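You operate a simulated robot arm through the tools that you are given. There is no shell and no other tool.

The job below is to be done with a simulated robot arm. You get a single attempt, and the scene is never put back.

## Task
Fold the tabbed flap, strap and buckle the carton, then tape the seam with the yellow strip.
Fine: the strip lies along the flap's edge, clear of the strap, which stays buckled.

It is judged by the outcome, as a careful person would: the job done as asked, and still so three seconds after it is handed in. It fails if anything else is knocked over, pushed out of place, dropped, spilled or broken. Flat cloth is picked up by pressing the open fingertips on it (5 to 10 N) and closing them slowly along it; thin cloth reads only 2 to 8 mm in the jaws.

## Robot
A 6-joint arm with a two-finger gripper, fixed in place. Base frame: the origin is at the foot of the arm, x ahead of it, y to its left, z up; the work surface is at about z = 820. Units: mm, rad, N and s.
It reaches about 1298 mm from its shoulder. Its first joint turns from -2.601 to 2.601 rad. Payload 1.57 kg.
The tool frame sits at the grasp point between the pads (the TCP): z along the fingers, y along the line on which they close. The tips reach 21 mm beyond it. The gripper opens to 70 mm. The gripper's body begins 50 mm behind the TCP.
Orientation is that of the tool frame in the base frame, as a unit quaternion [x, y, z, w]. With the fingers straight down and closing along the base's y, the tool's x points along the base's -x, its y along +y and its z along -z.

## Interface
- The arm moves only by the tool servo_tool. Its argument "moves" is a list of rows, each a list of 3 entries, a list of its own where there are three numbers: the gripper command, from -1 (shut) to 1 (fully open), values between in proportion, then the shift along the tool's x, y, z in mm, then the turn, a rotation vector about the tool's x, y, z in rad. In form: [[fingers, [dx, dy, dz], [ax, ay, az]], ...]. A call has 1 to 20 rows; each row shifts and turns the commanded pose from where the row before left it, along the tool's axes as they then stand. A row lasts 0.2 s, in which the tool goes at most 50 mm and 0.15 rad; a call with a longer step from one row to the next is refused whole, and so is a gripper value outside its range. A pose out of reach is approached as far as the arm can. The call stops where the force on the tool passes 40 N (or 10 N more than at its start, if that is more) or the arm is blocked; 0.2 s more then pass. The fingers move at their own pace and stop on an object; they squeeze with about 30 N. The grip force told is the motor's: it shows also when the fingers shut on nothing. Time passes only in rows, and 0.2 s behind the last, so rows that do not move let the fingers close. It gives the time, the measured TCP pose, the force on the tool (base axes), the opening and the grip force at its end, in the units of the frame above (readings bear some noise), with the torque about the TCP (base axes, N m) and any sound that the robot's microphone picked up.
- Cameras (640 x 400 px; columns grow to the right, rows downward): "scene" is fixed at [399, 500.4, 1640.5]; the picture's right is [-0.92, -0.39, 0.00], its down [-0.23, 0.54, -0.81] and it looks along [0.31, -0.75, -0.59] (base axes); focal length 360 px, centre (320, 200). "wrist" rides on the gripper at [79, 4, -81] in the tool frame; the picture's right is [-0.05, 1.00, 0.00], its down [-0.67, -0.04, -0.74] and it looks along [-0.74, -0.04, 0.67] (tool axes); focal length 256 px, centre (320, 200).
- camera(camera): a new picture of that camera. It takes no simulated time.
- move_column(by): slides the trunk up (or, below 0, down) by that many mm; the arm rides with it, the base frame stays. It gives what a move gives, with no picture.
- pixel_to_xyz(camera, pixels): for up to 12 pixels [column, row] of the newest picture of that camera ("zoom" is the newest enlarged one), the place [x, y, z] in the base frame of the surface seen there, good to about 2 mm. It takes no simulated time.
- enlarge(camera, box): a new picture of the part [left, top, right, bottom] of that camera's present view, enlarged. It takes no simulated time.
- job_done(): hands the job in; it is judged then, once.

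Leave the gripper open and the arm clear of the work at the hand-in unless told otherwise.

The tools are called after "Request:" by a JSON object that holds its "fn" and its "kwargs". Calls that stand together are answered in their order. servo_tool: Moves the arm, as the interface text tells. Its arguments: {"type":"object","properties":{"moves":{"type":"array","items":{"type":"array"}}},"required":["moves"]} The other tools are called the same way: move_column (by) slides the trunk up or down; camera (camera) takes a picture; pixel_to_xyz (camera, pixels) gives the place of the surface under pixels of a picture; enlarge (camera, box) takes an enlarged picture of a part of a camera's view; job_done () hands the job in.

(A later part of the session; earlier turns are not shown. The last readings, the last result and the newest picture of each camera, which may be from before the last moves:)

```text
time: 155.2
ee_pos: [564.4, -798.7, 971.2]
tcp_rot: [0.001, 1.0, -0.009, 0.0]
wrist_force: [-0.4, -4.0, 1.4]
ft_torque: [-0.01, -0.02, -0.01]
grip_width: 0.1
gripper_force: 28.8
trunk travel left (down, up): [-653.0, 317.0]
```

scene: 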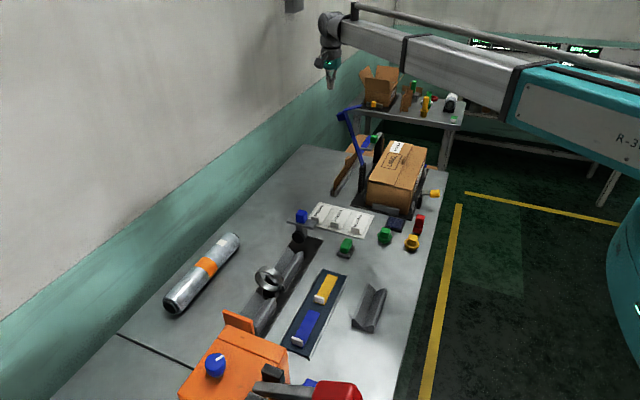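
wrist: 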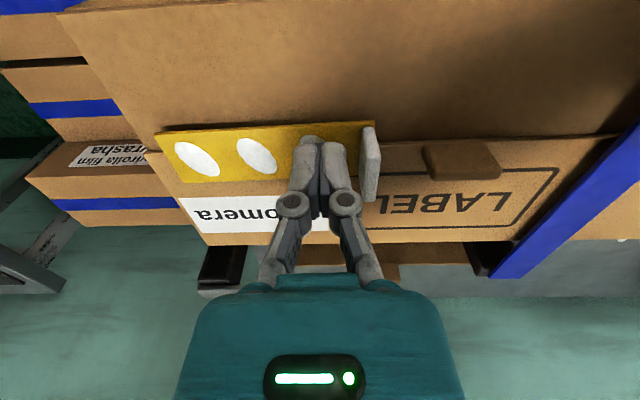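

The reaction is −4 N and levelling off. I'll check whether the strip moved.

Request:
{"fn": "camera", "kwargs": {"camera": "wrist"}}

Request:
{"fn": "enlarge", "kwargs": {"camera": "scene", "box": [395, 135, 425, 165]}}

```text
taken
```

wrist: 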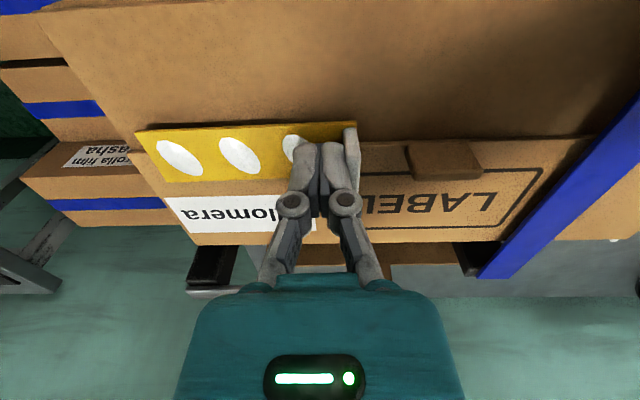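

```text
13.33 times, centred on (410, 150) of scene
```

zoom: 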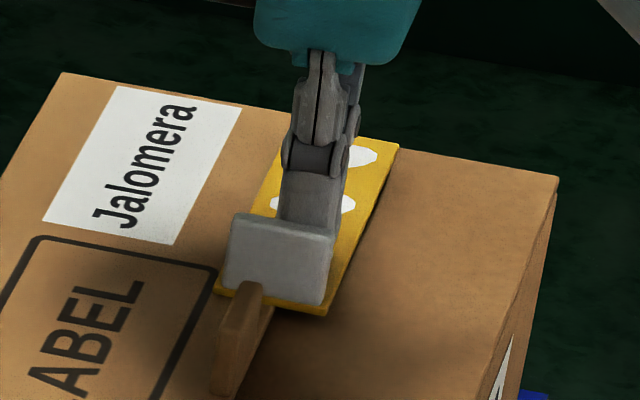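

The strip seems to have shifted by roughly 1 mm under 4 N. I'll back off and measure whether it springs back.

Request:
{"fn": "servo_tool", "kwargs": {"moves": [[-1, [0, -2, 0], [0, 0, 0]], [-1, [0, -4, 0], [0, 0, 0]], [-1, [0, -4, 0], [0, 0, 0]], [-1, [0, 0, 0], [0, 0, 0]]]}}

Request:
{"fn": "move_column", "kwargs": {"by": 50}}

Request:
{"fn": "camera", "kwargs": {"camera": "wrist"}}

Request:
{"fn": "enlarge", "kwargs": {"camera": "scene", "box": [395, 135, 425, 165]}}

```text
time: 156.2
ee_pos: [565.9, -808.9, 971.6]
tcp_rot: [0.001, 1.0, -0.009, -0.001]
wrist_force: [-0.4, 0.4, 0.1]
ft_torque: [0.0, -0.02, 0.04]
grip_width: 0.1
gripper_force: 28.7
trunk travel left (down, up): [-653.0, 317.0]
```

```text
time: 157.1
ee_pos: [565.9, -809.9, 1021.8]
tcp_rot: [0.001, 1.0, -0.007, 0.0]
wrist_force: [0.1, 0.7, 0.5]
ft_torque: [0.02, -0.03, 0.02]
grip_width: 0.0
gripper_force: 28.3
trunk travel left (down, up): [-703.0, 267.0]
```

```text
taken
```

wrist: 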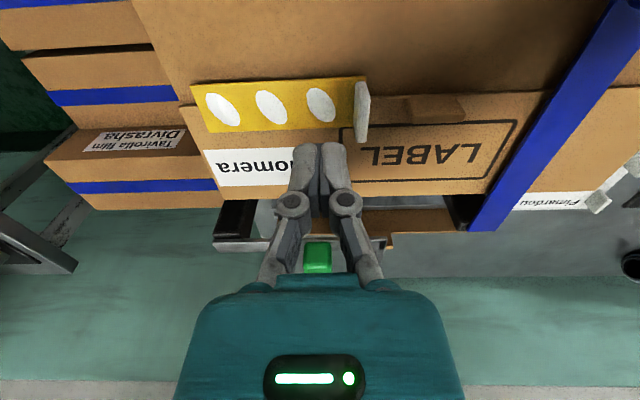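

```text
13.33 times, centred on (410, 150) of scene
```

zoom: 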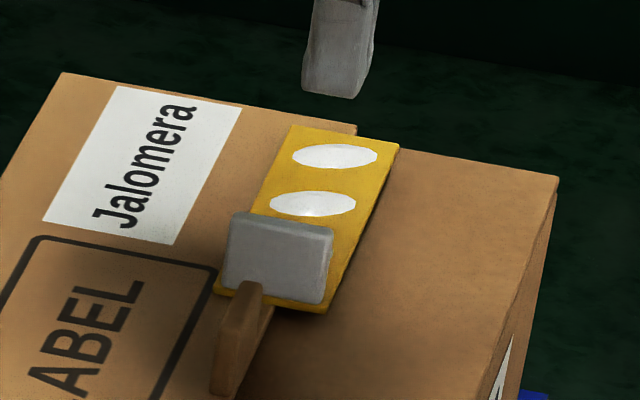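

The strip came back to within a fraction of a millimetre, so it is stuck down. Now I'll verify the buckle: open the fingers, straddle the blue block at (511, −655.5), pinch it and try a very small lift. A locked strap should resist.

Request:
{"fn": "servo_tool", "kwargs": {"moves": [[0.3, [13, 38, 0], [0, 0, 0]], [0.3, [13, 38, 0], [0, 0, 0]], [0.3, [13, 38, 0], [0, 0, 0]], [0.3, [13, 38, 0], [0, 0, 0]], [0.3, [3, 2, 0], [0, 0, 0]], [0.3, [0, 0, 0], [0, 0, 0]]]}}

Request:
{"fn": "camera", "kwargs": {"camera": "wrist"}}

```text
time: 158.5
ee_pos: [511.4, -654.8, 1021.8]
tcp_rot: [0.001, 1.0, -0.008, -0.001]
wrist_force: [-0.6, 0.3, 0.5]
ft_torque: [0.0, 0.01, 0.01]
grip_width: 45.6
gripper_force: 0.0
trunk travel left (down, up): [-703.0, 267.0]
```

```text
taken
```

wrist: 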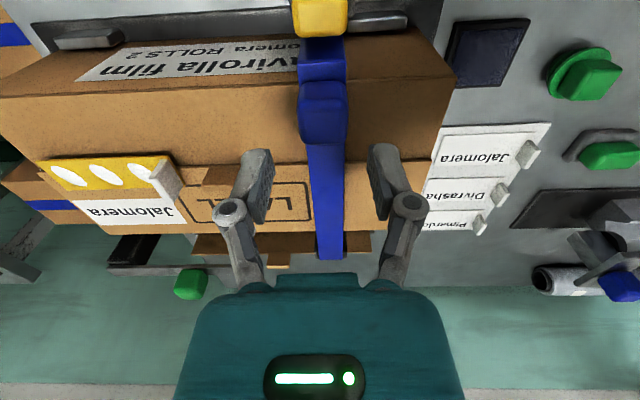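

I'm straddling the strap line. I'll lower 43 mm around the block.

Request:
{"fn": "move_column", "kwargs": {"by": -43}}

Request:
{"fn": "servo_tool", "kwargs": {"moves": [[0, [0, 0, 0], [0, 0, 0]], [-0.1, [0, 0, 0], [0, 0, 0]], [-0.4, [0, 0, 0], [0, 0, 0]], [-0.4, [0, 0, 0], [0, 0, 0]]]}}

Request:
{"fn": "camera", "kwargs": {"camera": "wrist"}}

```text
time: 159.3
ee_pos: [511.4, -656.0, 978.9]
tcp_rot: [0.001, 1.0, -0.008, 0.0]
wrist_force: [0.1, -1.2, 1.7]
ft_torque: [-0.04, 0.0, 0.0]
grip_width: 45.7
gripper_force: 0.1
trunk travel left (down, up): [-660.0, 310.0]
```

```text
time: 160.3
ee_pos: [512.0, -653.7, 978.0]
tcp_rot: [0.001, 1.0, -0.008, 0.0]
wrist_force: [0.1, 8.3, -0.3]
ft_torque: [0.24, 0.04, 0.03]
grip_width: 27.2
gripper_force: 32.4
trunk travel left (down, up): [-660.0, 310.0]
```

```text
taken
```

wrist: 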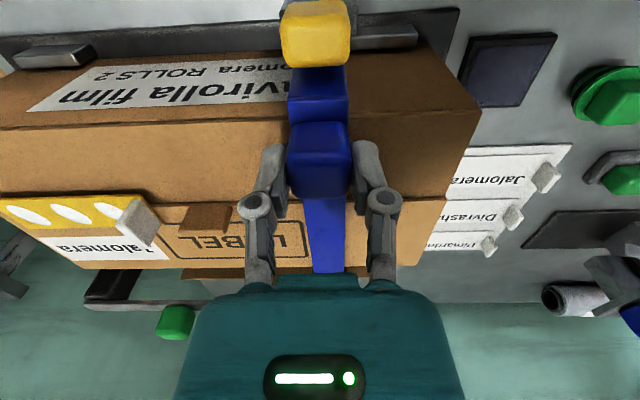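

The block is gripped (27 mm). I'll try a tiny lift of 1.5 mm.

Request:
{"fn": "move_column", "kwargs": {"by": 1.5}}

Request:
{"fn": "move_column", "kwargs": {"by": 1.5}}

Request:
{"fn": "camera", "kwargs": {"camera": "wrist"}}

Request:
{"fn": "enlarge", "kwargs": {"camera": "scene", "box": [395, 150, 445, 215]}}

```text
time: 160.8
ee_pos: [510.8, -654.3, 980.7]
tcp_rot: [0.001, 1.0, -0.008, -0.002]
wrist_force: [-0.9, 11.6, -5.6]
ft_torque: [0.32, 0.96, 0.1]
grip_width: 27.4
gripper_force: 31.9
trunk travel left (down, up): [-661.0, 309.0]
```

```text
time: 161.3
ee_pos: [511.1, -654.6, 982.0]
tcp_rot: [0.001, 1.0, -0.009, -0.001]
wrist_force: [-0.5, 13.5, -5.2]
ft_torque: [0.38, 0.81, 0.06]
grip_width: 27.8
gripper_force: 31.7
trunk travel left (down, up): [-663.0, 307.0]
```

```text
taken
```

wrist: 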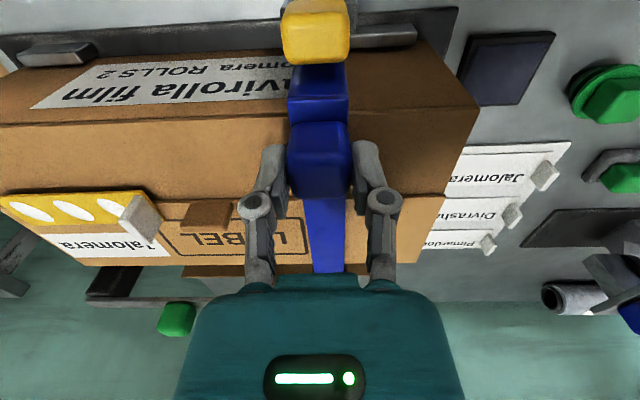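

```text
6.15 times, centred on (420, 182) of scene
```

zoom: 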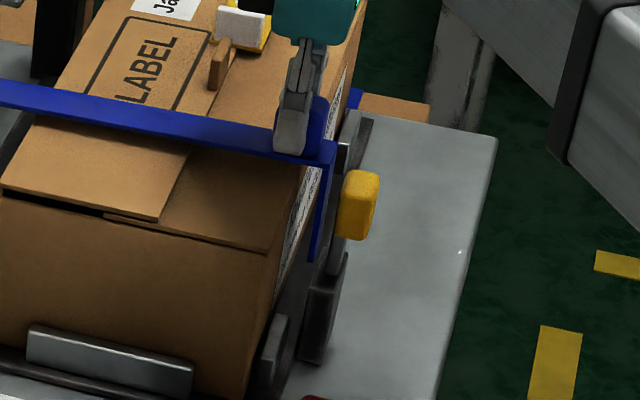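

The force stays at about 5 N while the strap rises, so it may not be locked. I'll lift another 4 mm to be certain.

Request:
{"fn": "move_column", "kwargs": {"by": 4}}

Request:
{"fn": "enlarge", "kwargs": {"camera": "scene", "box": [395, 150, 445, 215]}}

Request:
{"fn": "camera", "kwargs": {"camera": "wrist"}}

Request:
{"fn": "pixel_to_xyz", "kwargs": {"camera": "wrist", "pixels": [[318, 95], [318, 78], [320, 135], [325, 220], [325, 250], [318, 35]]}}

```text
time: 161.9
ee_pos: [512.7, -654.1, 985.9]
tcp_rot: [0.002, 1.0, -0.008, 0.0]
wrist_force: [1.2, 14.2, -2.5]
ft_torque: [0.34, 0.43, 0.08]
grip_width: 27.6
gripper_force: 32.0
trunk travel left (down, up): [-667.0, 303.0]
```

```text
6.15 times, centred on (420, 182) of scene
```

zoom: 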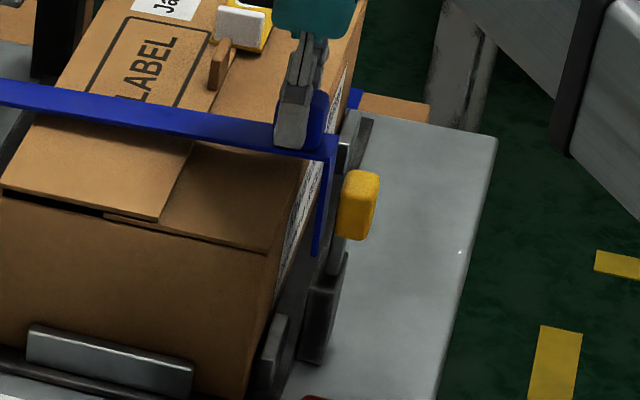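

```text
taken
```

wrist: 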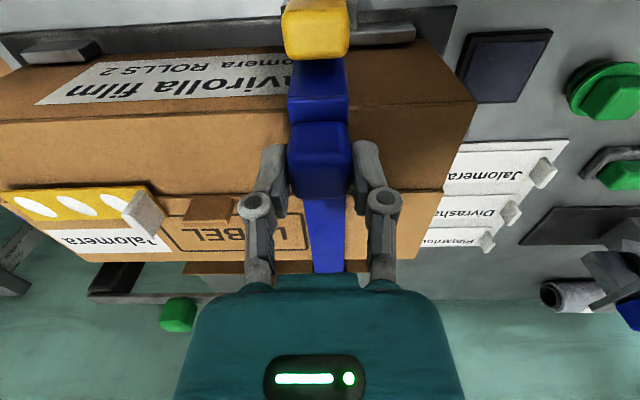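

```text
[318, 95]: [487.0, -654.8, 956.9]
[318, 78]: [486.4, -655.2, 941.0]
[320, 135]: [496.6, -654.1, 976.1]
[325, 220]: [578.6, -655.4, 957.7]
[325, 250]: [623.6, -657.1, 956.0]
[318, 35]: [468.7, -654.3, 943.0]
```

The strap lifts freely, so it is not locked yet. It is good that I checked. I'll lower it back, release, and press down on the block to see if it seats lower.

Request:
{"fn": "move_column", "kwargs": {"by": -7}}

Request:
{"fn": "servo_tool", "kwargs": {"moves": [[0.1, [0, 0, 0], [0, 0, 0]], [0.3, [0, 0, 0], [0, 0, 0]], [0.3, [0, 0, 0], [0, 0, 0]]]}}

Request:
{"fn": "move_column", "kwargs": {"by": 45}}

Request:
{"fn": "servo_tool", "kwargs": {"moves": [[-1, [0, 0, 0], [0, 0, 0]], [-1, [0, 0, 0], [0, 0, 0]], [-1, [0, 0, 0], [0, 0, 0]], [-1, [0, 0, 0], [0, 0, 0]]]}}

Request:
{"fn": "camera", "kwargs": {"camera": "wrist"}}

Request:
{"fn": "pixel_to_xyz", "kwargs": {"camera": "wrist", "pixels": [[320, 70], [320, 50], [322, 95], [326, 115], [328, 230], [328, 250]]}}

```text
time: 162.4
ee_pos: [512.3, -654.9, 978.7]
tcp_rot: [0.001, 1.0, -0.008, 0.0]
wrist_force: [0.4, 13.7, 2.4]
ft_torque: [0.22, -0.49, 0.04]
grip_width: 27.5
gripper_force: 31.7
trunk travel left (down, up): [-660.0, 310.0]
```

```text
time: 163.2
ee_pos: [512.5, -656.3, 978.4]
tcp_rot: [0.001, 1.0, -0.007, 0.001]
wrist_force: [0.3, -0.2, -0.2]
ft_torque: [0.01, 0.01, -0.05]
grip_width: 45.3
gripper_force: 0.0
trunk travel left (down, up): [-660.0, 310.0]
```

```text
time: 164.1
ee_pos: [512.1, -655.4, 1022.8]
tcp_rot: [0.001, 1.0, -0.008, 0.0]
wrist_force: [0.8, 0.2, -0.4]
ft_torque: [0.01, 0.03, -0.02]
grip_width: 45.4
gripper_force: 0.1
trunk travel left (down, up): [-705.0, 265.0]
```

```text
time: 165.1
ee_pos: [511.0, -656.1, 1023.1]
tcp_rot: [0.001, 1.0, -0.008, 0.0]
wrist_force: [0.0, -0.2, 0.7]
ft_torque: [-0.01, -0.01, 0.04]
grip_width: 0.0
gripper_force: 28.3
trunk travel left (down, up): [-705.0, 265.0]
```

```text
taken
```

wrist: 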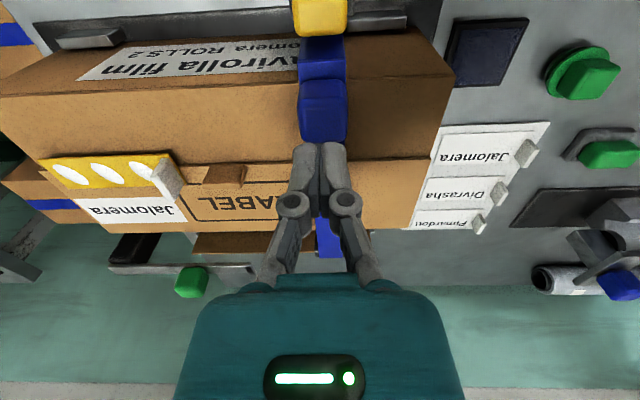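

```text
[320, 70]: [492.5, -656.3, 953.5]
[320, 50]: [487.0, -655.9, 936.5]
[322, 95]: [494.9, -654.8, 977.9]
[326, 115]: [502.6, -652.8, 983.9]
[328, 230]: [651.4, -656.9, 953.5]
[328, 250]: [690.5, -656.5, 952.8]
```

The strap is back at z 953. I'll press on the block's top at (511, −655): lower to just above it, then in 1–2 mm steps.

Request:
{"fn": "move_column", "kwargs": {"by": -17}}

Request:
{"fn": "move_column", "kwargs": {"by": -2}}

Request:
{"fn": "move_column", "kwargs": {"by": -2}}

Request:
{"fn": "move_column", "kwargs": {"by": -1}}

Request:
{"fn": "move_column", "kwargs": {"by": -1}}

```text
time: 165.8
ee_pos: [511.5, -655.4, 1006.2]
tcp_rot: [0.001, 1.0, -0.007, 0.0]
wrist_force: [-0.5, 0.1, 0.6]
ft_torque: [-0.02, 0.0, 0.01]
grip_width: 0.0
gripper_force: 28.5
trunk travel left (down, up): [-688.0, 282.0]
```

```text
time: 166.3
ee_pos: [511.7, -655.7, 1003.9]
tcp_rot: [0.001, 1.0, -0.008, -0.001]
wrist_force: [-0.1, -0.5, 0.2]
ft_torque: [0.0, -0.02, -0.01]
grip_width: 0.4
gripper_force: 28.2
trunk travel left (down, up): [-686.0, 284.0]
```

```text
time: 166.8
ee_pos: [511.6, -656.3, 1002.2]
tcp_rot: [0.0, 1.0, -0.008, 0.0]
wrist_force: [-0.3, 0.9, -0.9]
ft_torque: [-0.02, -0.01, 0.04]
grip_width: 0.0
gripper_force: 28.9
trunk travel left (down, up): [-684.0, 286.0]
```

```text
time: 167.3
ee_pos: [512.2, -655.0, 1000.9]
tcp_rot: [0.001, 1.0, -0.008, 0.0]
wrist_force: [0.0, -1.1, 0.1]
ft_torque: [0.01, 0.02, -0.02]
grip_width: 0.2
gripper_force: 28.5
trunk travel left (down, up): [-683.0, 287.0]
```

```text
time: 167.8
ee_pos: [511.8, -656.8, 1001.2]
tcp_rot: [0.0, 1.0, -0.008, 0.0]
wrist_force: [0.5, -2.5, 9.5]
ft_torque: [-0.02, -0.02, 0.0]
grip_width: 6.0
gripper_force: 28.8
trunk travel left (down, up): [-682.0, 288.0]
```

It's stiff right at contact (9.5 N), so the strap is already at its lowest. One more millimetre to confirm.

Request:
{"fn": "move_column", "kwargs": {"by": -1}}

Request:
{"fn": "enlarge", "kwargs": {"camera": "scene", "box": [395, 150, 445, 215]}}

Request:
{"fn": "camera", "kwargs": {"camera": "wrist"}}

Request:
{"fn": "pixel_to_xyz", "kwargs": {"camera": "wrist", "pixels": [[320, 80], [320, 65], [322, 120], [328, 240]]}}

```text
time: 168.3
ee_pos: [511.4, -655.1, 1000.6]
tcp_rot: [0.001, 1.0, -0.009, 0.0]
wrist_force: [3.5, -7.2, 20.1]
ft_torque: [-0.07, -0.08, -0.03]
grip_width: 6.2
gripper_force: 28.7
trunk travel left (down, up): [-681.0, 289.0]
```

```text
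6.15 times, centred on (420, 182) of scene
```

zoom: 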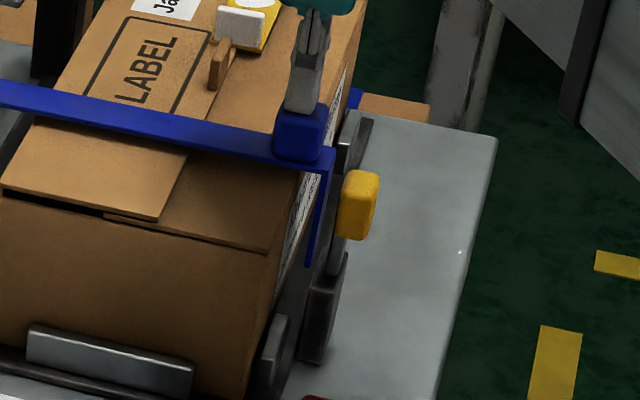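

```text
taken
```

wrist: 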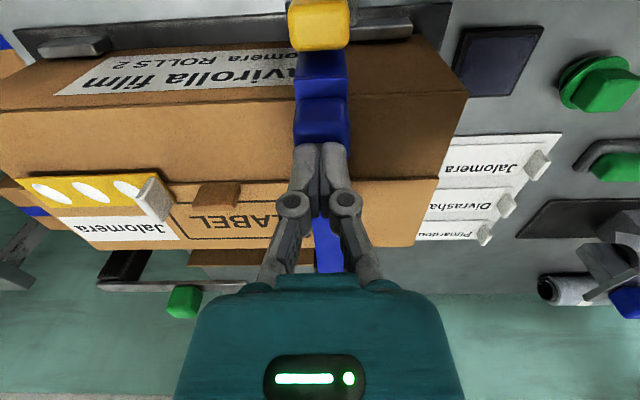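

```text
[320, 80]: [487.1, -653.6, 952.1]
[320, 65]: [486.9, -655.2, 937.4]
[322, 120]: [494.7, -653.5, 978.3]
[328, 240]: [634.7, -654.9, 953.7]
```

The strap is at its lowest and stiff (20 N), so it only needs locking. I'll lift off and look at the buckle from the side, to see the lever angle and its gap to the strap tail.

Request:
{"fn": "move_column", "kwargs": {"by": 60}}

Request:
{"fn": "servo_tool", "kwargs": {"moves": [[-1, [-15, 20, 0], [0, 0, 0]], [-1, [-15, 20, 0], [0, 0, 0]], [-1, [-15, 20, 0], [0, 0, 0]], [-1, [0, 20, 0], [0, 0, 0]], [-1, [0, 0, 0], [0, 0, 0.15]], [-1, [0, 0, 0], [0, 0, 0.15]], [-1, [0, 0, 0], [0, 0, 0.15]], [-1, [0, 0, 0], [0, 0, 0.15]], [-1, [0, 0, 0], [0, 0, 0.15]], [-1, [0, 0, 0], [0, 0, 0.15]], [-1, [0, 0, 0], [0, 0, 0.15]], [-1, [0, 0, 0], [0, 0, 0.15]], [-1, [0, 0, 0], [0, 0, 0.15]], [-1, [0, 0, 0], [0, 0, 0.15]], [-1, [0, 0, 0], [0, 0, 0.07]], [-1, [0, 0, 0], [0, 0, 0]]]}}

Request:
{"fn": "camera", "kwargs": {"camera": "wrist"}}

```text
time: 169.3
ee_pos: [510.7, -655.6, 1059.1]
tcp_rot: [0.001, 1.0, -0.008, -0.001]
wrist_force: [0.1, 0.3, 0.8]
ft_torque: [0.02, 0.02, -0.01]
grip_width: 0.1
gripper_force: 28.5
trunk travel left (down, up): [-741.0, 229.0]
```

```text
time: 172.7
ee_pos: [557.7, -576.0, 1059.2]
tcp_rot: [0.708, 0.706, -0.005, 0.006]
wrist_force: [0.0, 0.5, -0.1]
ft_torque: [0.0, 0.0, -0.01]
grip_width: 0.0
gripper_force: 28.8
trunk travel left (down, up): [-741.0, 229.0]
```

```text
taken
```

wrist: 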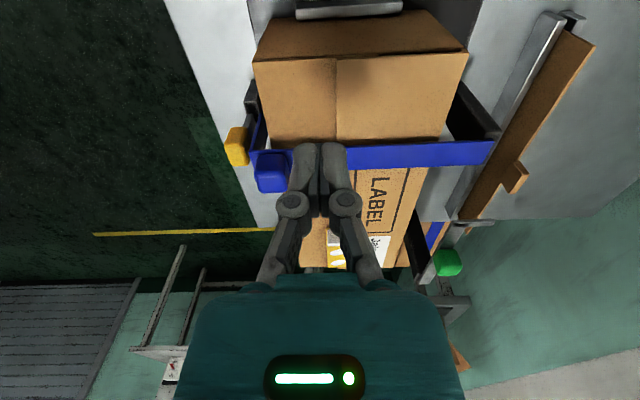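

I'll go lower and further to +y for a flatter side view of the buckle.

Request:
{"fn": "servo_tool", "kwargs": {"moves": [[-1, [30, 0, 0], [0, 0, 0]], [-1, [30, 0, 0], [0, 0, 0]], [-1, [0, 0, 0], [0, 0, 0]]]}}

Request:
{"fn": "move_column", "kwargs": {"by": -130}}

Request:
{"fn": "camera", "kwargs": {"camera": "wrist"}}

Request:
{"fn": "enlarge", "kwargs": {"camera": "wrist", "box": [180, 80, 330, 260]}}

```text
time: 173.5
ee_pos: [556.4, -514.6, 1059.1]
tcp_rot: [0.708, 0.706, -0.005, 0.006]
wrist_force: [-0.4, 0.2, -0.9]
ft_torque: [-0.01, 0.0, 0.0]
grip_width: 0.0
gripper_force: 28.7
out of reach, approached as far as the arm can: row 1
trunk travel left (down, up): [-741.0, 229.0]
```

```text
time: 175.1
ee_pos: [557.6, -514.7, 930.0]
tcp_rot: [0.707, 0.707, -0.006, 0.006]
wrist_force: [0.7, 1.0, 0.2]
ft_torque: [-0.01, 0.01, 0.0]
grip_width: 0.0
gripper_force: 28.8
trunk travel left (down, up): [-611.0, 359.0]
```

```text
taken
```

wrist: 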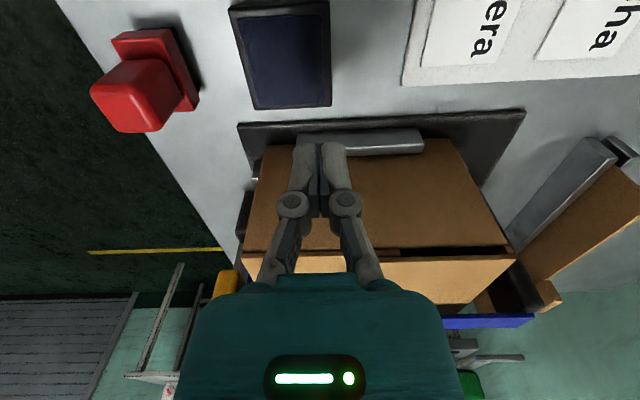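

```text
2.22 times, centred on (255, 170) of wrist
```

zoom: 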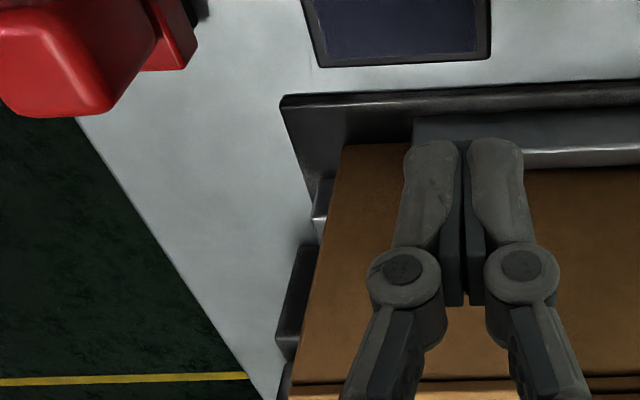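

The gripper blocks that view. I'll raise to z≈1000 and come back toward −y for a closer oblique view.

Request:
{"fn": "move_column", "kwargs": {"by": 70}}

Request:
{"fn": "servo_tool", "kwargs": {"moves": [[-1, [-30, 10, 0], [0, 0, 0]], [-1, [-30, 10, 0], [0, 0, 0]], [-1, [0, 0, 0], [0, 0, 0]]]}}

Request:
{"fn": "camera", "kwargs": {"camera": "wrist"}}

Request:
{"fn": "enlarge", "kwargs": {"camera": "wrist", "box": [160, 80, 300, 240]}}

```text
time: 176.2
ee_pos: [557.0, -514.2, 999.0]
tcp_rot: [0.707, 0.707, -0.006, 0.005]
wrist_force: [-0.5, 0.8, -0.5]
ft_torque: [-0.03, 0.01, 0.01]
grip_width: 0.0
gripper_force: 28.9
trunk travel left (down, up): [-681.0, 289.0]
```

```text
time: 177.0
ee_pos: [578.2, -577.5, 999.0]
tcp_rot: [0.707, 0.707, -0.005, 0.006]
wrist_force: [-0.1, -0.7, 0.7]
ft_torque: [0.01, 0.0, 0.0]
grip_width: 0.0
gripper_force: 28.5
trunk travel left (down, up): [-681.0, 289.0]
```

```text
taken
```

wrist: 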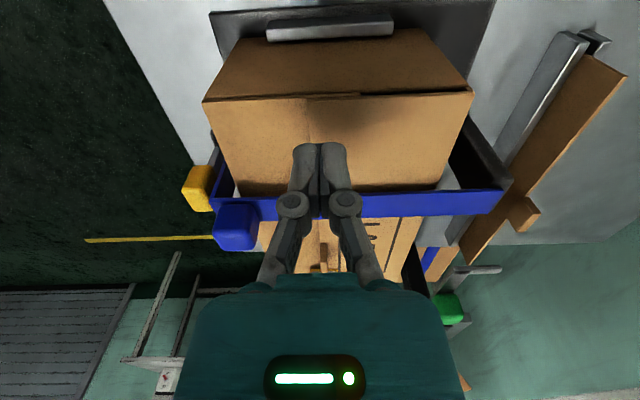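

```text
2.50 times, centred on (230, 160) of wrist
```

zoom: 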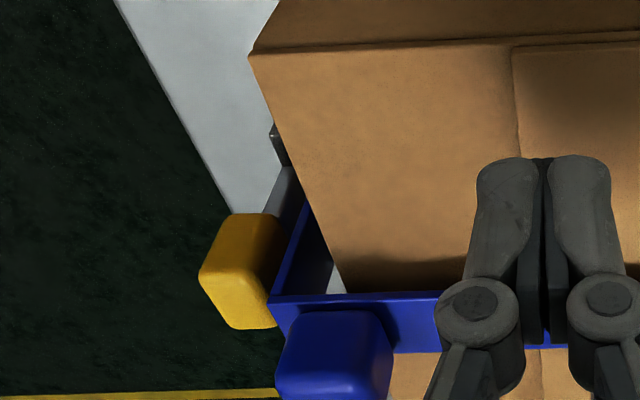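

I'll measure the knob and strap tail positions from here.

Request:
{"fn": "pixel_to_xyz", "kwargs": {"camera": "zoom", "pixels": [[225, 270], [245, 225], [235, 310], [265, 240], [265, 300], [280, 200], [290, 240], [275, 280], [300, 215], [310, 260], [320, 300], [340, 350]]}}

Request:
{"fn": "enlarge", "kwargs": {"camera": "scene", "box": [415, 165, 445, 205]}}

Request:
{"fn": "pixel_to_xyz", "kwargs": {"camera": "zoom", "pixels": [[370, 150], [395, 180], [370, 200], [400, 130], [390, 250], [345, 260], [330, 330], [300, 200], [310, 250], [355, 310], [420, 180], [410, 210]]}}

```text
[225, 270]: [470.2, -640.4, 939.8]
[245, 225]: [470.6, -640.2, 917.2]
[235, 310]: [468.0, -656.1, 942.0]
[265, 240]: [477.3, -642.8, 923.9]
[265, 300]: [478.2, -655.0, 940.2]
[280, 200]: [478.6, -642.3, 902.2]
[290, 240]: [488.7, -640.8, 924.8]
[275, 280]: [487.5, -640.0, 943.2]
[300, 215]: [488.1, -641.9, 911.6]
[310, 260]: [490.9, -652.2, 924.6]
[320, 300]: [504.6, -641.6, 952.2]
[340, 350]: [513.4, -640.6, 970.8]
```

```text
10.00 times, centred on (430, 185) of scene
```

zoom: 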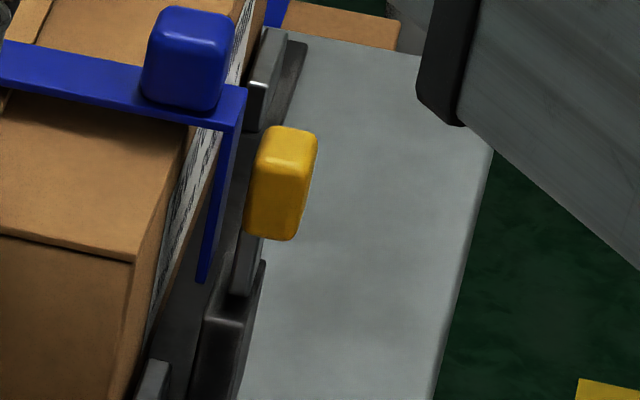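

```text
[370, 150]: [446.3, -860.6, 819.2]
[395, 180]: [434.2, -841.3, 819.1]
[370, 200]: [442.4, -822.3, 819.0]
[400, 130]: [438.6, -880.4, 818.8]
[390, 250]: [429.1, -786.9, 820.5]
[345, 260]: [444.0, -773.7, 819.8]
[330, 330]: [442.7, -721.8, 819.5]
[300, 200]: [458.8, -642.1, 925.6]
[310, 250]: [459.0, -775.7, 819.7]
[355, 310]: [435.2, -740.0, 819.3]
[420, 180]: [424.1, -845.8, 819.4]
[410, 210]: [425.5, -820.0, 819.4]
```

The knob's inner face is at x≈479 and the strap tail at x≈487.5. There's an 8 mm gap, with the lever leaning about 10° short of vertical. I'll sample the lever shaft more precisely in the scene zoom.

Request:
{"fn": "enlarge", "kwargs": {"camera": "scene", "box": [418, 175, 442, 205]}}

Request:
{"fn": "pixel_to_xyz", "kwargs": {"camera": "zoom", "pixels": [[240, 200], [270, 120], [260, 180], [230, 260], [215, 290], [240, 250], [200, 330], [190, 300], [280, 90], [160, 180], [290, 200], [225, 330]]}}

```text
13.33 times, centred on (430, 190) of scene
```

zoom: 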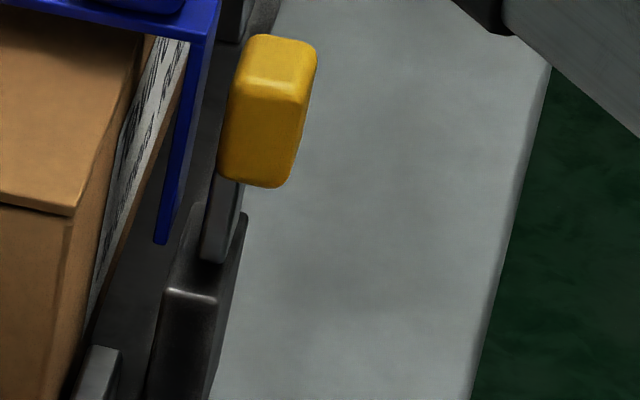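

```text
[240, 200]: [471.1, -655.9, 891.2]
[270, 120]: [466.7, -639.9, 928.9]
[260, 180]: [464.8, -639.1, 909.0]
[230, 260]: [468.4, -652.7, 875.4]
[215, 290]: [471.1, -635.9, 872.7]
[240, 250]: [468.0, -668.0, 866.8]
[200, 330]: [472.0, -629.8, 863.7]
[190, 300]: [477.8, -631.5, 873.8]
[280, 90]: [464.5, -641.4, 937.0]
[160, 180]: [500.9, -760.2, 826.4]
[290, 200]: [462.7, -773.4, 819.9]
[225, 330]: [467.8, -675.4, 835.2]
```

The shaft is in fact vertical; the knob is just offset outward. I'll measure the strap's underside and tail end, to see what it rests on.

Request:
{"fn": "enlarge", "kwargs": {"camera": "wrist", "box": [200, 170, 300, 260]}}

Request:
{"fn": "enlarge", "kwargs": {"camera": "scene", "box": [385, 155, 430, 185]}}

Request:
{"fn": "pixel_to_xyz", "kwargs": {"camera": "zoom", "pixels": [[100, 185], [100, 200], [100, 210], [100, 220], [200, 205], [200, 220], [200, 228], [200, 240], [350, 250], [350, 262], [350, 270], [350, 285]]}}

```text
4.44 times, centred on (250, 215) of wrist
```

zoom: 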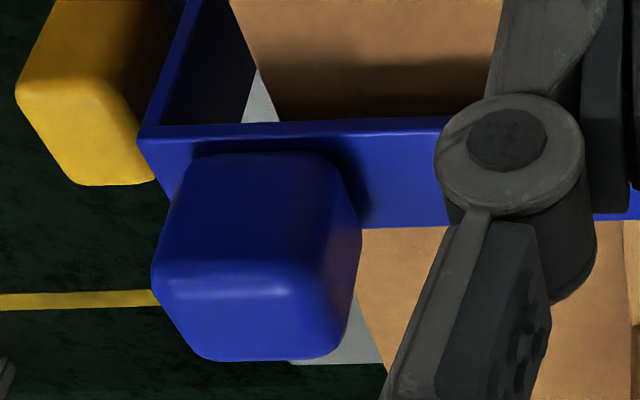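

```text
13.33 times, centred on (408, 170) of scene
```

zoom: 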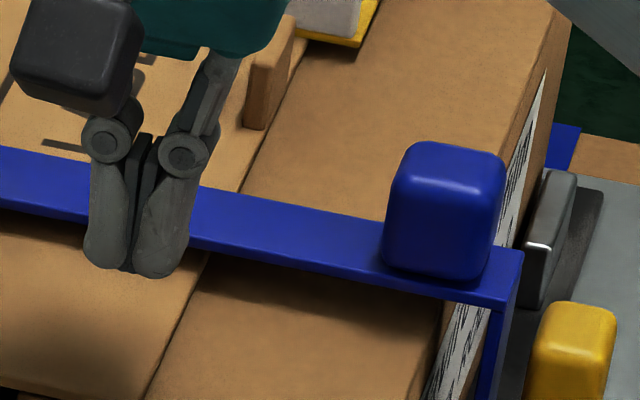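

```text
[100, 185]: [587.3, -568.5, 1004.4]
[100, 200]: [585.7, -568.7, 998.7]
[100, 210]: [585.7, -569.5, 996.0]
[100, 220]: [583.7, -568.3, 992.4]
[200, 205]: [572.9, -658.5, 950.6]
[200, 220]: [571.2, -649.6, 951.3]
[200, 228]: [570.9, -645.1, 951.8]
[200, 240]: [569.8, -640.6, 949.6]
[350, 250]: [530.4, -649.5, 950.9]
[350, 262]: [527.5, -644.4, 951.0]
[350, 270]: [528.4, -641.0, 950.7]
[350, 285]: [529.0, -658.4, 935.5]
```

The strap sits about 5 mm above the flap, at its own stop. To understand the buckle I want a level side view. I'll keep the yaw, move to the +y side, and pitch so the camera looks horizontally along −y at the buckle.

Request:
{"fn": "servo_tool", "kwargs": {"moves": [[-1, [22, -29, 0], [0, 0, 0]], [-1, [22, -29, 0], [0, 0, 0]], [-1, [23, -30, 0], [0, 0, 0]], [-1, [0, 0, 0], [0, -0.13, 0]], [-1, [0, 0, 0], [0, -0.13, 0]], [-1, [0, 0, 0], [0, -0.13, 0]], [-1, [0, 0, 0], [0, -0.13, 0]], [-1, [0, 0, 0], [0, -0.13, 0]], [-1, [0, 0, 0], [0, -0.135, 0]], [-1, [0, 0, 0], [0, 0, 0]]]}}

Request:
{"fn": "camera", "kwargs": {"camera": "wrist"}}

```text
time: 179.2
ee_pos: [488.7, -508.9, 1057.3]
tcp_rot: [0.651, 0.651, -0.277, 0.277]
wrist_force: [-0.2, 0.2, -0.2]
ft_torque: [0.0, -0.03, 0.02]
grip_width: 0.1
gripper_force: 28.3
out of reach, approached as far as the arm can: row 4, 5, 6, 7, 8, 9
trunk travel left (down, up): [-681.0, 289.0]
```

```text
taken
```

wrist: 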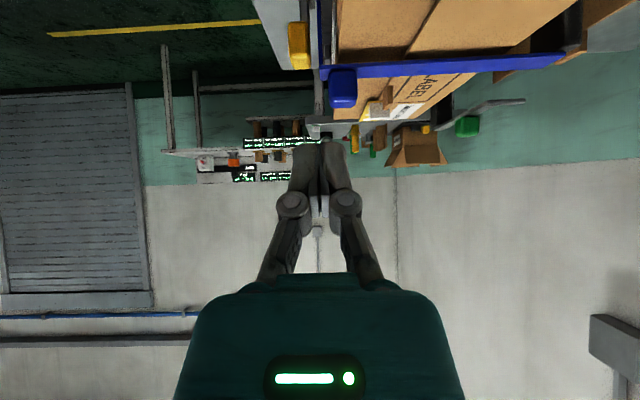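

I now have an upside-down side view of the buckle at (305, 50). I'll lower 40 mm and zoom in.

Request:
{"fn": "move_column", "kwargs": {"by": -40}}

Request:
{"fn": "enlarge", "kwargs": {"camera": "wrist", "box": [240, 0, 400, 140]}}

```text
time: 180.0
ee_pos: [488.4, -507.9, 1015.8]
tcp_rot: [0.651, 0.651, -0.276, 0.276]
wrist_force: [0.2, 0.0, 0.6]
ft_torque: [0.0, 0.0, 0.01]
grip_width: 0.0
gripper_force: 28.4
trunk travel left (down, up): [-641.0, 329.0]
```

```text
2.86 times, centred on (320, 70) of wrist
```

zoom: 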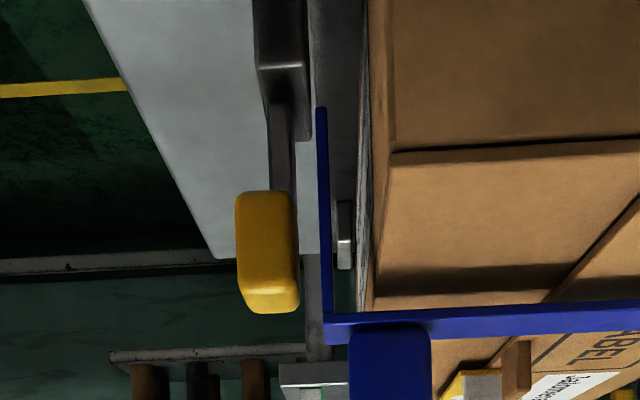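

The side view shows the lever upright, parallel to the tail, with a small gap. I'll zoom in on the post top and tail end for any catch detail.

Request:
{"fn": "enlarge", "kwargs": {"camera": "wrist", "box": [285, 0, 365, 70]}}

Request:
{"fn": "pixel_to_xyz", "kwargs": {"camera": "zoom", "pixels": [[280, 215], [285, 300], [250, 200], [215, 120], [300, 250], [330, 240], [330, 300], [380, 300], [285, 380], [320, 225], [200, 220], [400, 380]]}}

```text
5.71 times, centred on (325, 35) of wrist
```

zoom: 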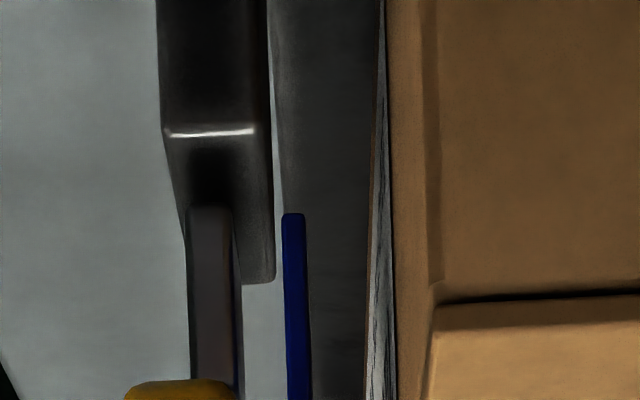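

```text
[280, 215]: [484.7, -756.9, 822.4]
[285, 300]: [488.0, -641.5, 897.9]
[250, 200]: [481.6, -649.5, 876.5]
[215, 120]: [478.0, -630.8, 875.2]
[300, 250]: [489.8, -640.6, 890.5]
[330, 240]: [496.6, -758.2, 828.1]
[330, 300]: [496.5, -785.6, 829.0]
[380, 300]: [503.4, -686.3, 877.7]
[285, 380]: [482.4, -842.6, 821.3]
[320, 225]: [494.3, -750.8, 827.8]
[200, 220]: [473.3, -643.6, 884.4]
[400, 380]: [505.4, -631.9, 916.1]
```

No separate catch is visible. The earlier lift showed about 5 N at first and less at 7 mm, so I'll repeat the lift test more carefully: a better-centred pinch and finer steps, to see whether the closed lever holds the strap at all. First I return the tool to vertical and the default yaw.

Request:
{"fn": "move_column", "kwargs": {"by": 80}}

Request:
{"fn": "servo_tool", "kwargs": {"moves": [[-1, [0, 0, 0], [0, 0.13, 0]], [-1, [0, 0, 0], [0, 0.13, 0]], [-1, [0, 0, 0], [0, 0.13, 0]], [-1, [0, 0, 0], [0, 0.13, 0]], [-1, [0, 0, 0], [0, 0.13, 0]], [-1, [0, 0, 0], [0, 0.135, 0]], [-1, [0, 0, 0], [0, 0, 0]]]}}

Request:
{"fn": "servo_tool", "kwargs": {"moves": [[-1, [0, 0, 0], [0, 0, -0.15]], [-1, [0, 0, 0], [0, 0, -0.15]], [-1, [0, 0, 0], [0, 0, -0.15]], [-1, [0, 0, 0], [0, 0, -0.15]], [-1, [0, 0, 0], [0, 0, -0.15]], [-1, [0, 0, 0], [0, 0, -0.15]], [-1, [0, 0, 0], [0, 0, -0.15]], [-1, [0, 0, 0], [0, 0, -0.15]], [-1, [0, 0, 0], [0, 0, -0.15]], [-1, [0, 0, 0], [0, 0, -0.15]], [-1, [0, 0, 0], [0, 0, -0.07]], [-1, [0, 0, 0], [0, 0, 0]]]}}

```text
time: 181.2
ee_pos: [488.4, -508.7, 1096.4]
tcp_rot: [0.651, 0.651, -0.276, 0.276]
wrist_force: [0.7, -0.9, -0.2]
ft_torque: [0.02, 0.04, -0.04]
grip_width: 0.0
gripper_force: 28.2
trunk travel left (down, up): [-721.0, 249.0]
```

```text
time: 182.8
ee_pos: [488.8, -508.9, 1040.1]
tcp_rot: [0.708, 0.707, -0.005, 0.005]
wrist_force: [0.7, -0.1, -0.4]
ft_torque: [0.01, -0.01, -0.04]
grip_width: 0.2
gripper_force: 28.8
out of reach, approached as far as the arm can: row 1, 2, 3, 4, 5
trunk travel left (down, up): [-721.0, 249.0]
```

```text
time: 185.4
ee_pos: [489.1, -510.5, 1039.7]
tcp_rot: [0.001, 1.0, -0.008, 0.0]
wrist_force: [-0.3, 0.0, 0.6]
ft_torque: [-0.03, -0.01, 0.02]
grip_width: 0.0
gripper_force: 28.0
trunk travel left (down, up): [-721.0, 249.0]
```

Now I'll move over the block at (511, −654) with the fingers open to 45 mm, and lower to TCP z≈978.

Request:
{"fn": "servo_tool", "kwargs": {"moves": [[0.3, [-6, -36, 0], [0, 0, 0]], [0.3, [-6, -36, 0], [0, 0, 0]], [0.3, [-5, -36, 0], [0, 0, 0]], [0.3, [-5, -36, 0], [0, 0, 0]], [0.3, [0, 0, 0], [0, 0, 0]]]}}

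Request:
{"fn": "move_column", "kwargs": {"by": -61}}

Request:
{"fn": "servo_tool", "kwargs": {"moves": [[0, [0, 0, 0], [0, 0, 0]], [-0.1, [0, 0, 0], [0, 0, 0]], [-0.4, [0, 0, 0], [0, 0, 0]], [-0.4, [0, 0, 0], [0, 0, 0]]]}}

```text
time: 186.6
ee_pos: [509.6, -653.5, 1039.0]
tcp_rot: [0.001, 1.0, -0.008, 0.0]
wrist_force: [0.2, -0.3, -0.6]
ft_torque: [0.02, -0.06, 0.03]
grip_width: 45.3
gripper_force: 0.2
out of reach, approached as far as the arm can: row 3
trunk travel left (down, up): [-721.0, 249.0]
```

```text
time: 187.6
ee_pos: [508.5, -653.3, 977.3]
tcp_rot: [0.0, 1.0, -0.009, 0.0]
wrist_force: [0.1, -0.1, 0.2]
ft_torque: [0.02, 0.0, 0.03]
grip_width: 45.6
gripper_force: 0.0
trunk travel left (down, up): [-660.0, 310.0]
```

```text
time: 188.6
ee_pos: [508.4, -654.1, 978.2]
tcp_rot: [0.002, 1.0, -0.007, 0.001]
wrist_force: [1.3, -11.7, 6.8]
ft_torque: [-0.17, -0.16, 0.03]
grip_width: 27.4
gripper_force: 31.9
trunk travel left (down, up): [-660.0, 310.0]
```

A −12 N side load; I'll shift 1.3 mm toward −y.

Request:
{"fn": "servo_tool", "kwargs": {"moves": [[-0.4, [0, -1.3, 0], [0, 0, 0]], [-0.4, [0, 0, 0], [0, 0, 0]]]}}

Request:
{"fn": "move_column", "kwargs": {"by": 1}}

Request:
{"fn": "move_column", "kwargs": {"by": 1}}

Request:
{"fn": "move_column", "kwargs": {"by": 1}}

Request:
{"fn": "move_column", "kwargs": {"by": 2}}

```text
time: 189.2
ee_pos: [508.6, -653.7, 978.3]
tcp_rot: [0.001, 1.0, -0.007, 0.0]
wrist_force: [0.9, -6.2, 5.2]
ft_torque: [-0.04, -0.19, 0.02]
grip_width: 27.4
gripper_force: 32.6
trunk travel left (down, up): [-660.0, 310.0]
```

```text
time: 189.7
ee_pos: [509.6, -654.4, 978.4]
tcp_rot: [0.0, 1.0, -0.007, -0.002]
wrist_force: [1.4, -1.8, -4.0]
ft_torque: [0.08, 0.79, 0.05]
grip_width: 27.5
gripper_force: 31.8
trunk travel left (down, up): [-661.0, 309.0]
```

```text
time: 190.2
ee_pos: [509.1, -654.5, 979.5]
tcp_rot: [0.0, 1.0, -0.007, 0.0]
wrist_force: [0.0, -0.3, -4.9]
ft_torque: [0.11, 0.95, 0.09]
grip_width: 27.4
gripper_force: 32.5
trunk travel left (down, up): [-662.0, 308.0]
```

```text
time: 190.7
ee_pos: [509.0, -654.6, 980.6]
tcp_rot: [0.001, 1.0, -0.008, 0.0]
wrist_force: [-0.8, 2.1, -5.2]
ft_torque: [0.13, 0.88, 0.04]
grip_width: 27.5
gripper_force: 32.0
trunk travel left (down, up): [-663.0, 307.0]
```

```text
time: 191.2
ee_pos: [509.2, -655.3, 982.4]
tcp_rot: [0.0, 1.0, -0.008, 0.0]
wrist_force: [-0.2, 1.4, -4.1]
ft_torque: [0.17, 0.69, 0.04]
grip_width: 27.5
gripper_force: 31.7
trunk travel left (down, up): [-665.0, 305.0]
```

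The lift force is explained by the stiff pinch itself (0.95 N·m over 0.2 m), so the strap is simply free to lift. I'll set it back down and release. Then I'll look again at the strip and at the whole buckle.

Request:
{"fn": "move_column", "kwargs": {"by": -5}}

Request:
{"fn": "servo_tool", "kwargs": {"moves": [[0.1, [0, 0, 0], [0, 0, 0]], [0.3, [0, 0, 0], [0, 0, 0]], [0.3, [0, 0, 0], [0, 0, 0]]]}}

Request:
{"fn": "move_column", "kwargs": {"by": 120}}

Request:
{"fn": "camera", "kwargs": {"camera": "wrist"}}

Request:
{"fn": "enlarge", "kwargs": {"camera": "scene", "box": [350, 125, 450, 225]}}

```text
time: 191.8
ee_pos: [508.5, -654.5, 978.1]
tcp_rot: [0.0, 1.0, -0.008, 0.001]
wrist_force: [1.4, -0.3, 2.6]
ft_torque: [0.01, -0.66, 0.01]
grip_width: 27.7
gripper_force: 32.0
trunk travel left (down, up): [-660.0, 310.0]
```

```text
time: 192.6
ee_pos: [508.6, -653.5, 978.0]
tcp_rot: [0.001, 1.0, -0.008, 0.0]
wrist_force: [0.0, 0.2, -1.2]
ft_torque: [0.04, 0.0, -0.03]
grip_width: 45.5
gripper_force: 0.1
trunk travel left (down, up): [-660.0, 310.0]
```

```text
time: 194.1
ee_pos: [508.8, -654.1, 1098.4]
tcp_rot: [0.001, 1.0, -0.008, -0.001]
wrist_force: [0.3, 0.2, -0.4]
ft_torque: [-0.03, -0.02, -0.01]
grip_width: 45.5
gripper_force: 0.1
trunk travel left (down, up): [-780.0, 190.0]
```

```text
taken
```

wrist: 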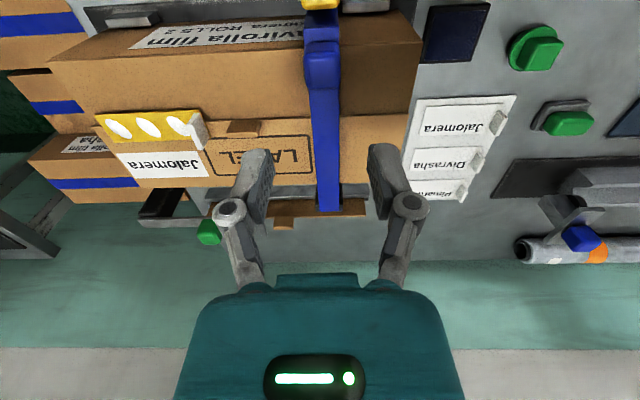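

```text
4.00 times, centred on (400, 175) of scene
```

zoom: 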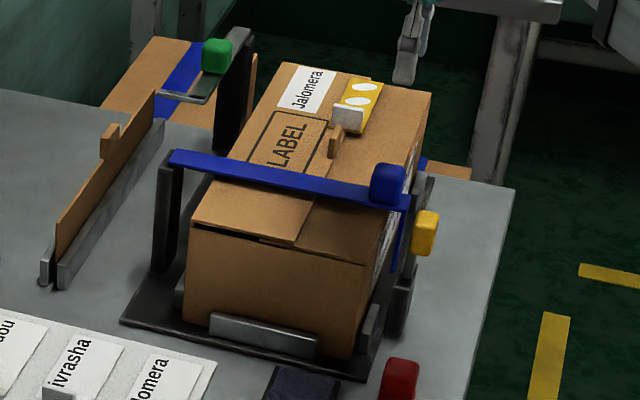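

Everything looks closed, but the strap lifts freely, and the blisters suggest the seam was not held tight when I taped it. I'll test the lever once more. With vertical closed fingers I'll push the knob high up (better leverage) toward +x and see whether it can travel further and click home.

Request:
{"fn": "servo_tool", "kwargs": {"moves": [[-1, [25, 0, 0], [0, 0, 0]], [-1, [25, 0, 0], [0, 0, 0]], [-1, [25, 0, 0], [0, 0, 0]], [-1, [0, 0, 0], [0, 0, 0]]]}}

Request:
{"fn": "move_column", "kwargs": {"by": -150}}

Request:
{"fn": "camera", "kwargs": {"camera": "wrist"}}

Request:
{"fn": "enlarge", "kwargs": {"camera": "scene", "box": [400, 150, 450, 210]}}

```text
time: 195.1
ee_pos: [435.0, -654.1, 1098.8]
tcp_rot: [0.001, 1.0, -0.008, 0.0]
wrist_force: [0.0, -0.2, 0.4]
ft_torque: [0.03, -0.02, -0.02]
grip_width: 0.0
gripper_force: 29.0
trunk travel left (down, up): [-780.0, 190.0]
```

```text
time: 196.8
ee_pos: [435.0, -652.8, 948.6]
tcp_rot: [0.001, 1.0, -0.008, -0.001]
wrist_force: [0.2, 0.8, -0.7]
ft_torque: [-0.02, -0.01, -0.01]
grip_width: 0.5
gripper_force: 28.5
trunk travel left (down, up): [-630.0, 340.0]
```

```text
taken
```

wrist: 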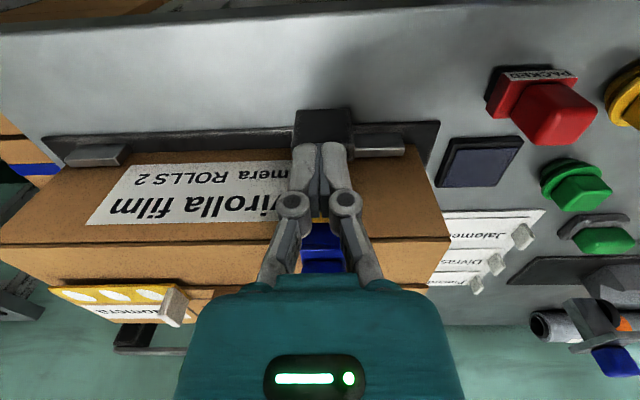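

```text
6.67 times, centred on (425, 180) of scene
```

zoom: 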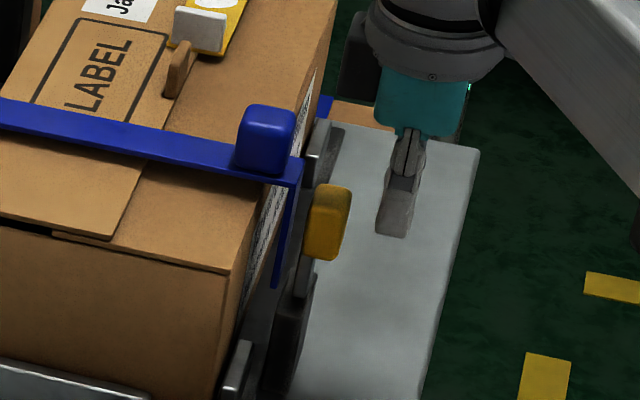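

The finger is about 18 mm in front of the knob. I'll push +x slowly.

Request:
{"fn": "servo_tool", "kwargs": {"moves": [[-1, [-6, 0, 0], [0, 0, 0]], [-1, [-6, 0, 0], [0, 0, 0]], [-1, [-3, 0, 0], [0, 0, 0]], [-1, [0, 0, 0], [0, 0, 0]]]}}

Request:
{"fn": "servo_tool", "kwargs": {"moves": [[-1, [-1, 0, 0], [0, 0, 0]], [-1, [-1, 0, 0], [0, 0, 0]], [-1, [0, 0, 0], [0, 0, 0]]]}}

Request:
{"fn": "servo_tool", "kwargs": {"moves": [[-1, [-1, 0, 0], [0, 0, 0]], [-1, [-1, 0, 0], [0, 0, 0]], [-1, [0, 0, 0], [0, 0, 0]]]}}

Request:
{"fn": "enlarge", "kwargs": {"camera": "scene", "box": [405, 155, 445, 205]}}

```text
time: 197.8
ee_pos: [449.0, -654.2, 949.0]
tcp_rot: [0.001, 1.0, -0.008, 0.0]
wrist_force: [0.2, -0.3, -0.4]
ft_torque: [0.0, 0.0, -0.03]
grip_width: 0.0
gripper_force: 29.0
trunk travel left (down, up): [-630.0, 340.0]
```

```text
time: 198.6
ee_pos: [452.0, -654.3, 948.9]
tcp_rot: [0.0, 1.0, -0.008, 0.0]
wrist_force: [0.5, -0.1, -0.3]
ft_torque: [-0.03, -0.01, 0.0]
grip_width: 0.1
gripper_force: 28.4
trunk travel left (down, up): [-630.0, 340.0]
```

```text
time: 199.4
ee_pos: [451.6, -653.7, 949.7]
tcp_rot: [0.002, 1.0, -0.007, -0.002]
wrist_force: [-14.5, 2.2, -4.7]
ft_torque: [0.06, 0.34, 0.04]
grip_width: 6.0
gripper_force: 28.2
trunk travel left (down, up): [-630.0, 340.0]
```

```text
8.00 times, centred on (425, 180) of scene
```

zoom: 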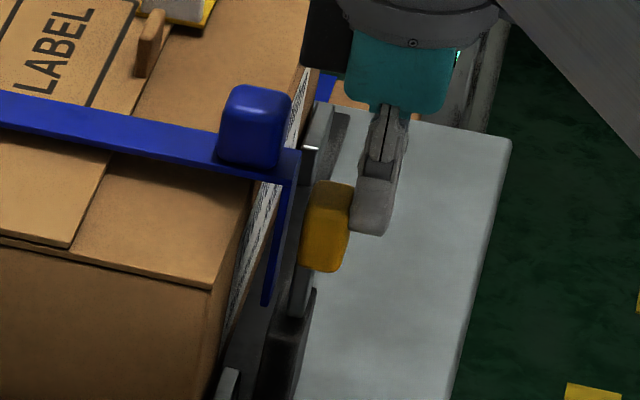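

It's already stiff (14.5 N within 1 mm). I'll push to about 30 N to see if it goes further.

Request:
{"fn": "servo_tool", "kwargs": {"moves": [[-1, [-1, 0, 0], [0, 0, 0]], [-1, [-1, 0, 0], [0, 0, 0]], [-1, [0, 0, 0], [0, 0, 0]]]}}

Request:
{"fn": "enlarge", "kwargs": {"camera": "scene", "box": [405, 155, 445, 205]}}

```text
time: 200.2
ee_pos: [451.9, -655.2, 948.6]
tcp_rot: [0.002, 1.0, -0.008, -0.001]
wrist_force: [-31.0, 1.4, -8.4]
ft_torque: [0.22, 0.65, -0.01]
grip_width: 5.8
gripper_force: 28.7
trunk travel left (down, up): [-630.0, 340.0]
```

```text
8.00 times, centred on (425, 180) of scene
```

zoom: 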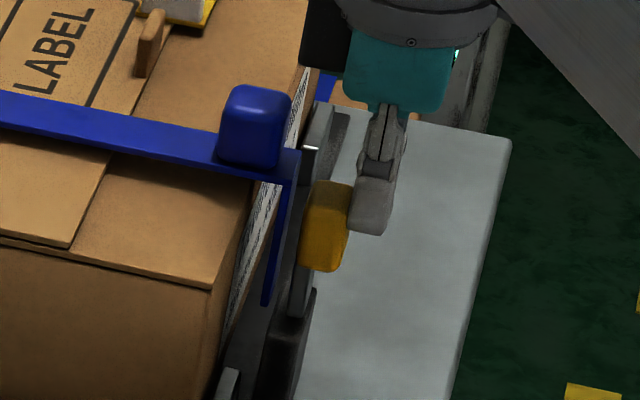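

The lever is at its hard stop, so it is fully closed. The lock might have some play, and I only lifted the strap 7 mm, so I'll repeat the lift test a bit higher to see if it is caught. First I back off from the knob.

Request:
{"fn": "servo_tool", "kwargs": {"moves": [[-1, [5, 0, 0], [0, 0, 0]], [-1, [15, 0, 0], [0, 0, 0]], [-1, [0, 0, 0], [0, 0, 0]]]}}

Request:
{"fn": "move_column", "kwargs": {"by": 90}}

Request:
{"fn": "servo_tool", "kwargs": {"moves": [[0.3, [-26, -0.5, 0], [0, 0, 0]], [0.3, [-26, 0, 0], [0, 0, 0]], [0.3, [-26, 0, 0], [0, 0, 0]], [0.3, [0, 0, 0], [0, 0, 0]]]}}

Request:
{"fn": "move_column", "kwargs": {"by": -60}}

```text
time: 201.0
ee_pos: [436.6, -653.5, 948.8]
tcp_rot: [0.001, 1.0, -0.008, 0.001]
wrist_force: [0.0, 1.1, -0.4]
ft_torque: [0.0, 0.02, -0.04]
grip_width: 0.2
gripper_force: 28.7
trunk travel left (down, up): [-630.0, 340.0]
```

```text
time: 202.3
ee_pos: [437.2, -654.2, 1037.6]
tcp_rot: [0.001, 1.0, -0.008, 0.0]
wrist_force: [0.3, -0.1, -0.7]
ft_torque: [0.05, 0.01, 0.01]
grip_width: 0.0
gripper_force: 28.7
trunk travel left (down, up): [-720.0, 250.0]
```

```text
time: 203.3
ee_pos: [513.8, -654.2, 1038.9]
tcp_rot: [0.001, 1.0, -0.009, 0.001]
wrist_force: [0.1, -0.2, -0.5]
ft_torque: [0.04, 0.0, 0.02]
grip_width: 45.2
gripper_force: 0.1
out of reach, approached as far as the arm can: row 3
trunk travel left (down, up): [-720.0, 250.0]
```

```text
time: 204.3
ee_pos: [514.5, -654.6, 978.7]
tcp_rot: [0.001, 1.0, -0.008, 0.0]
wrist_force: [-0.3, -0.1, -0.2]
ft_torque: [0.02, 0.03, 0.02]
grip_width: 45.4
gripper_force: 0.1
trunk travel left (down, up): [-660.0, 310.0]
```

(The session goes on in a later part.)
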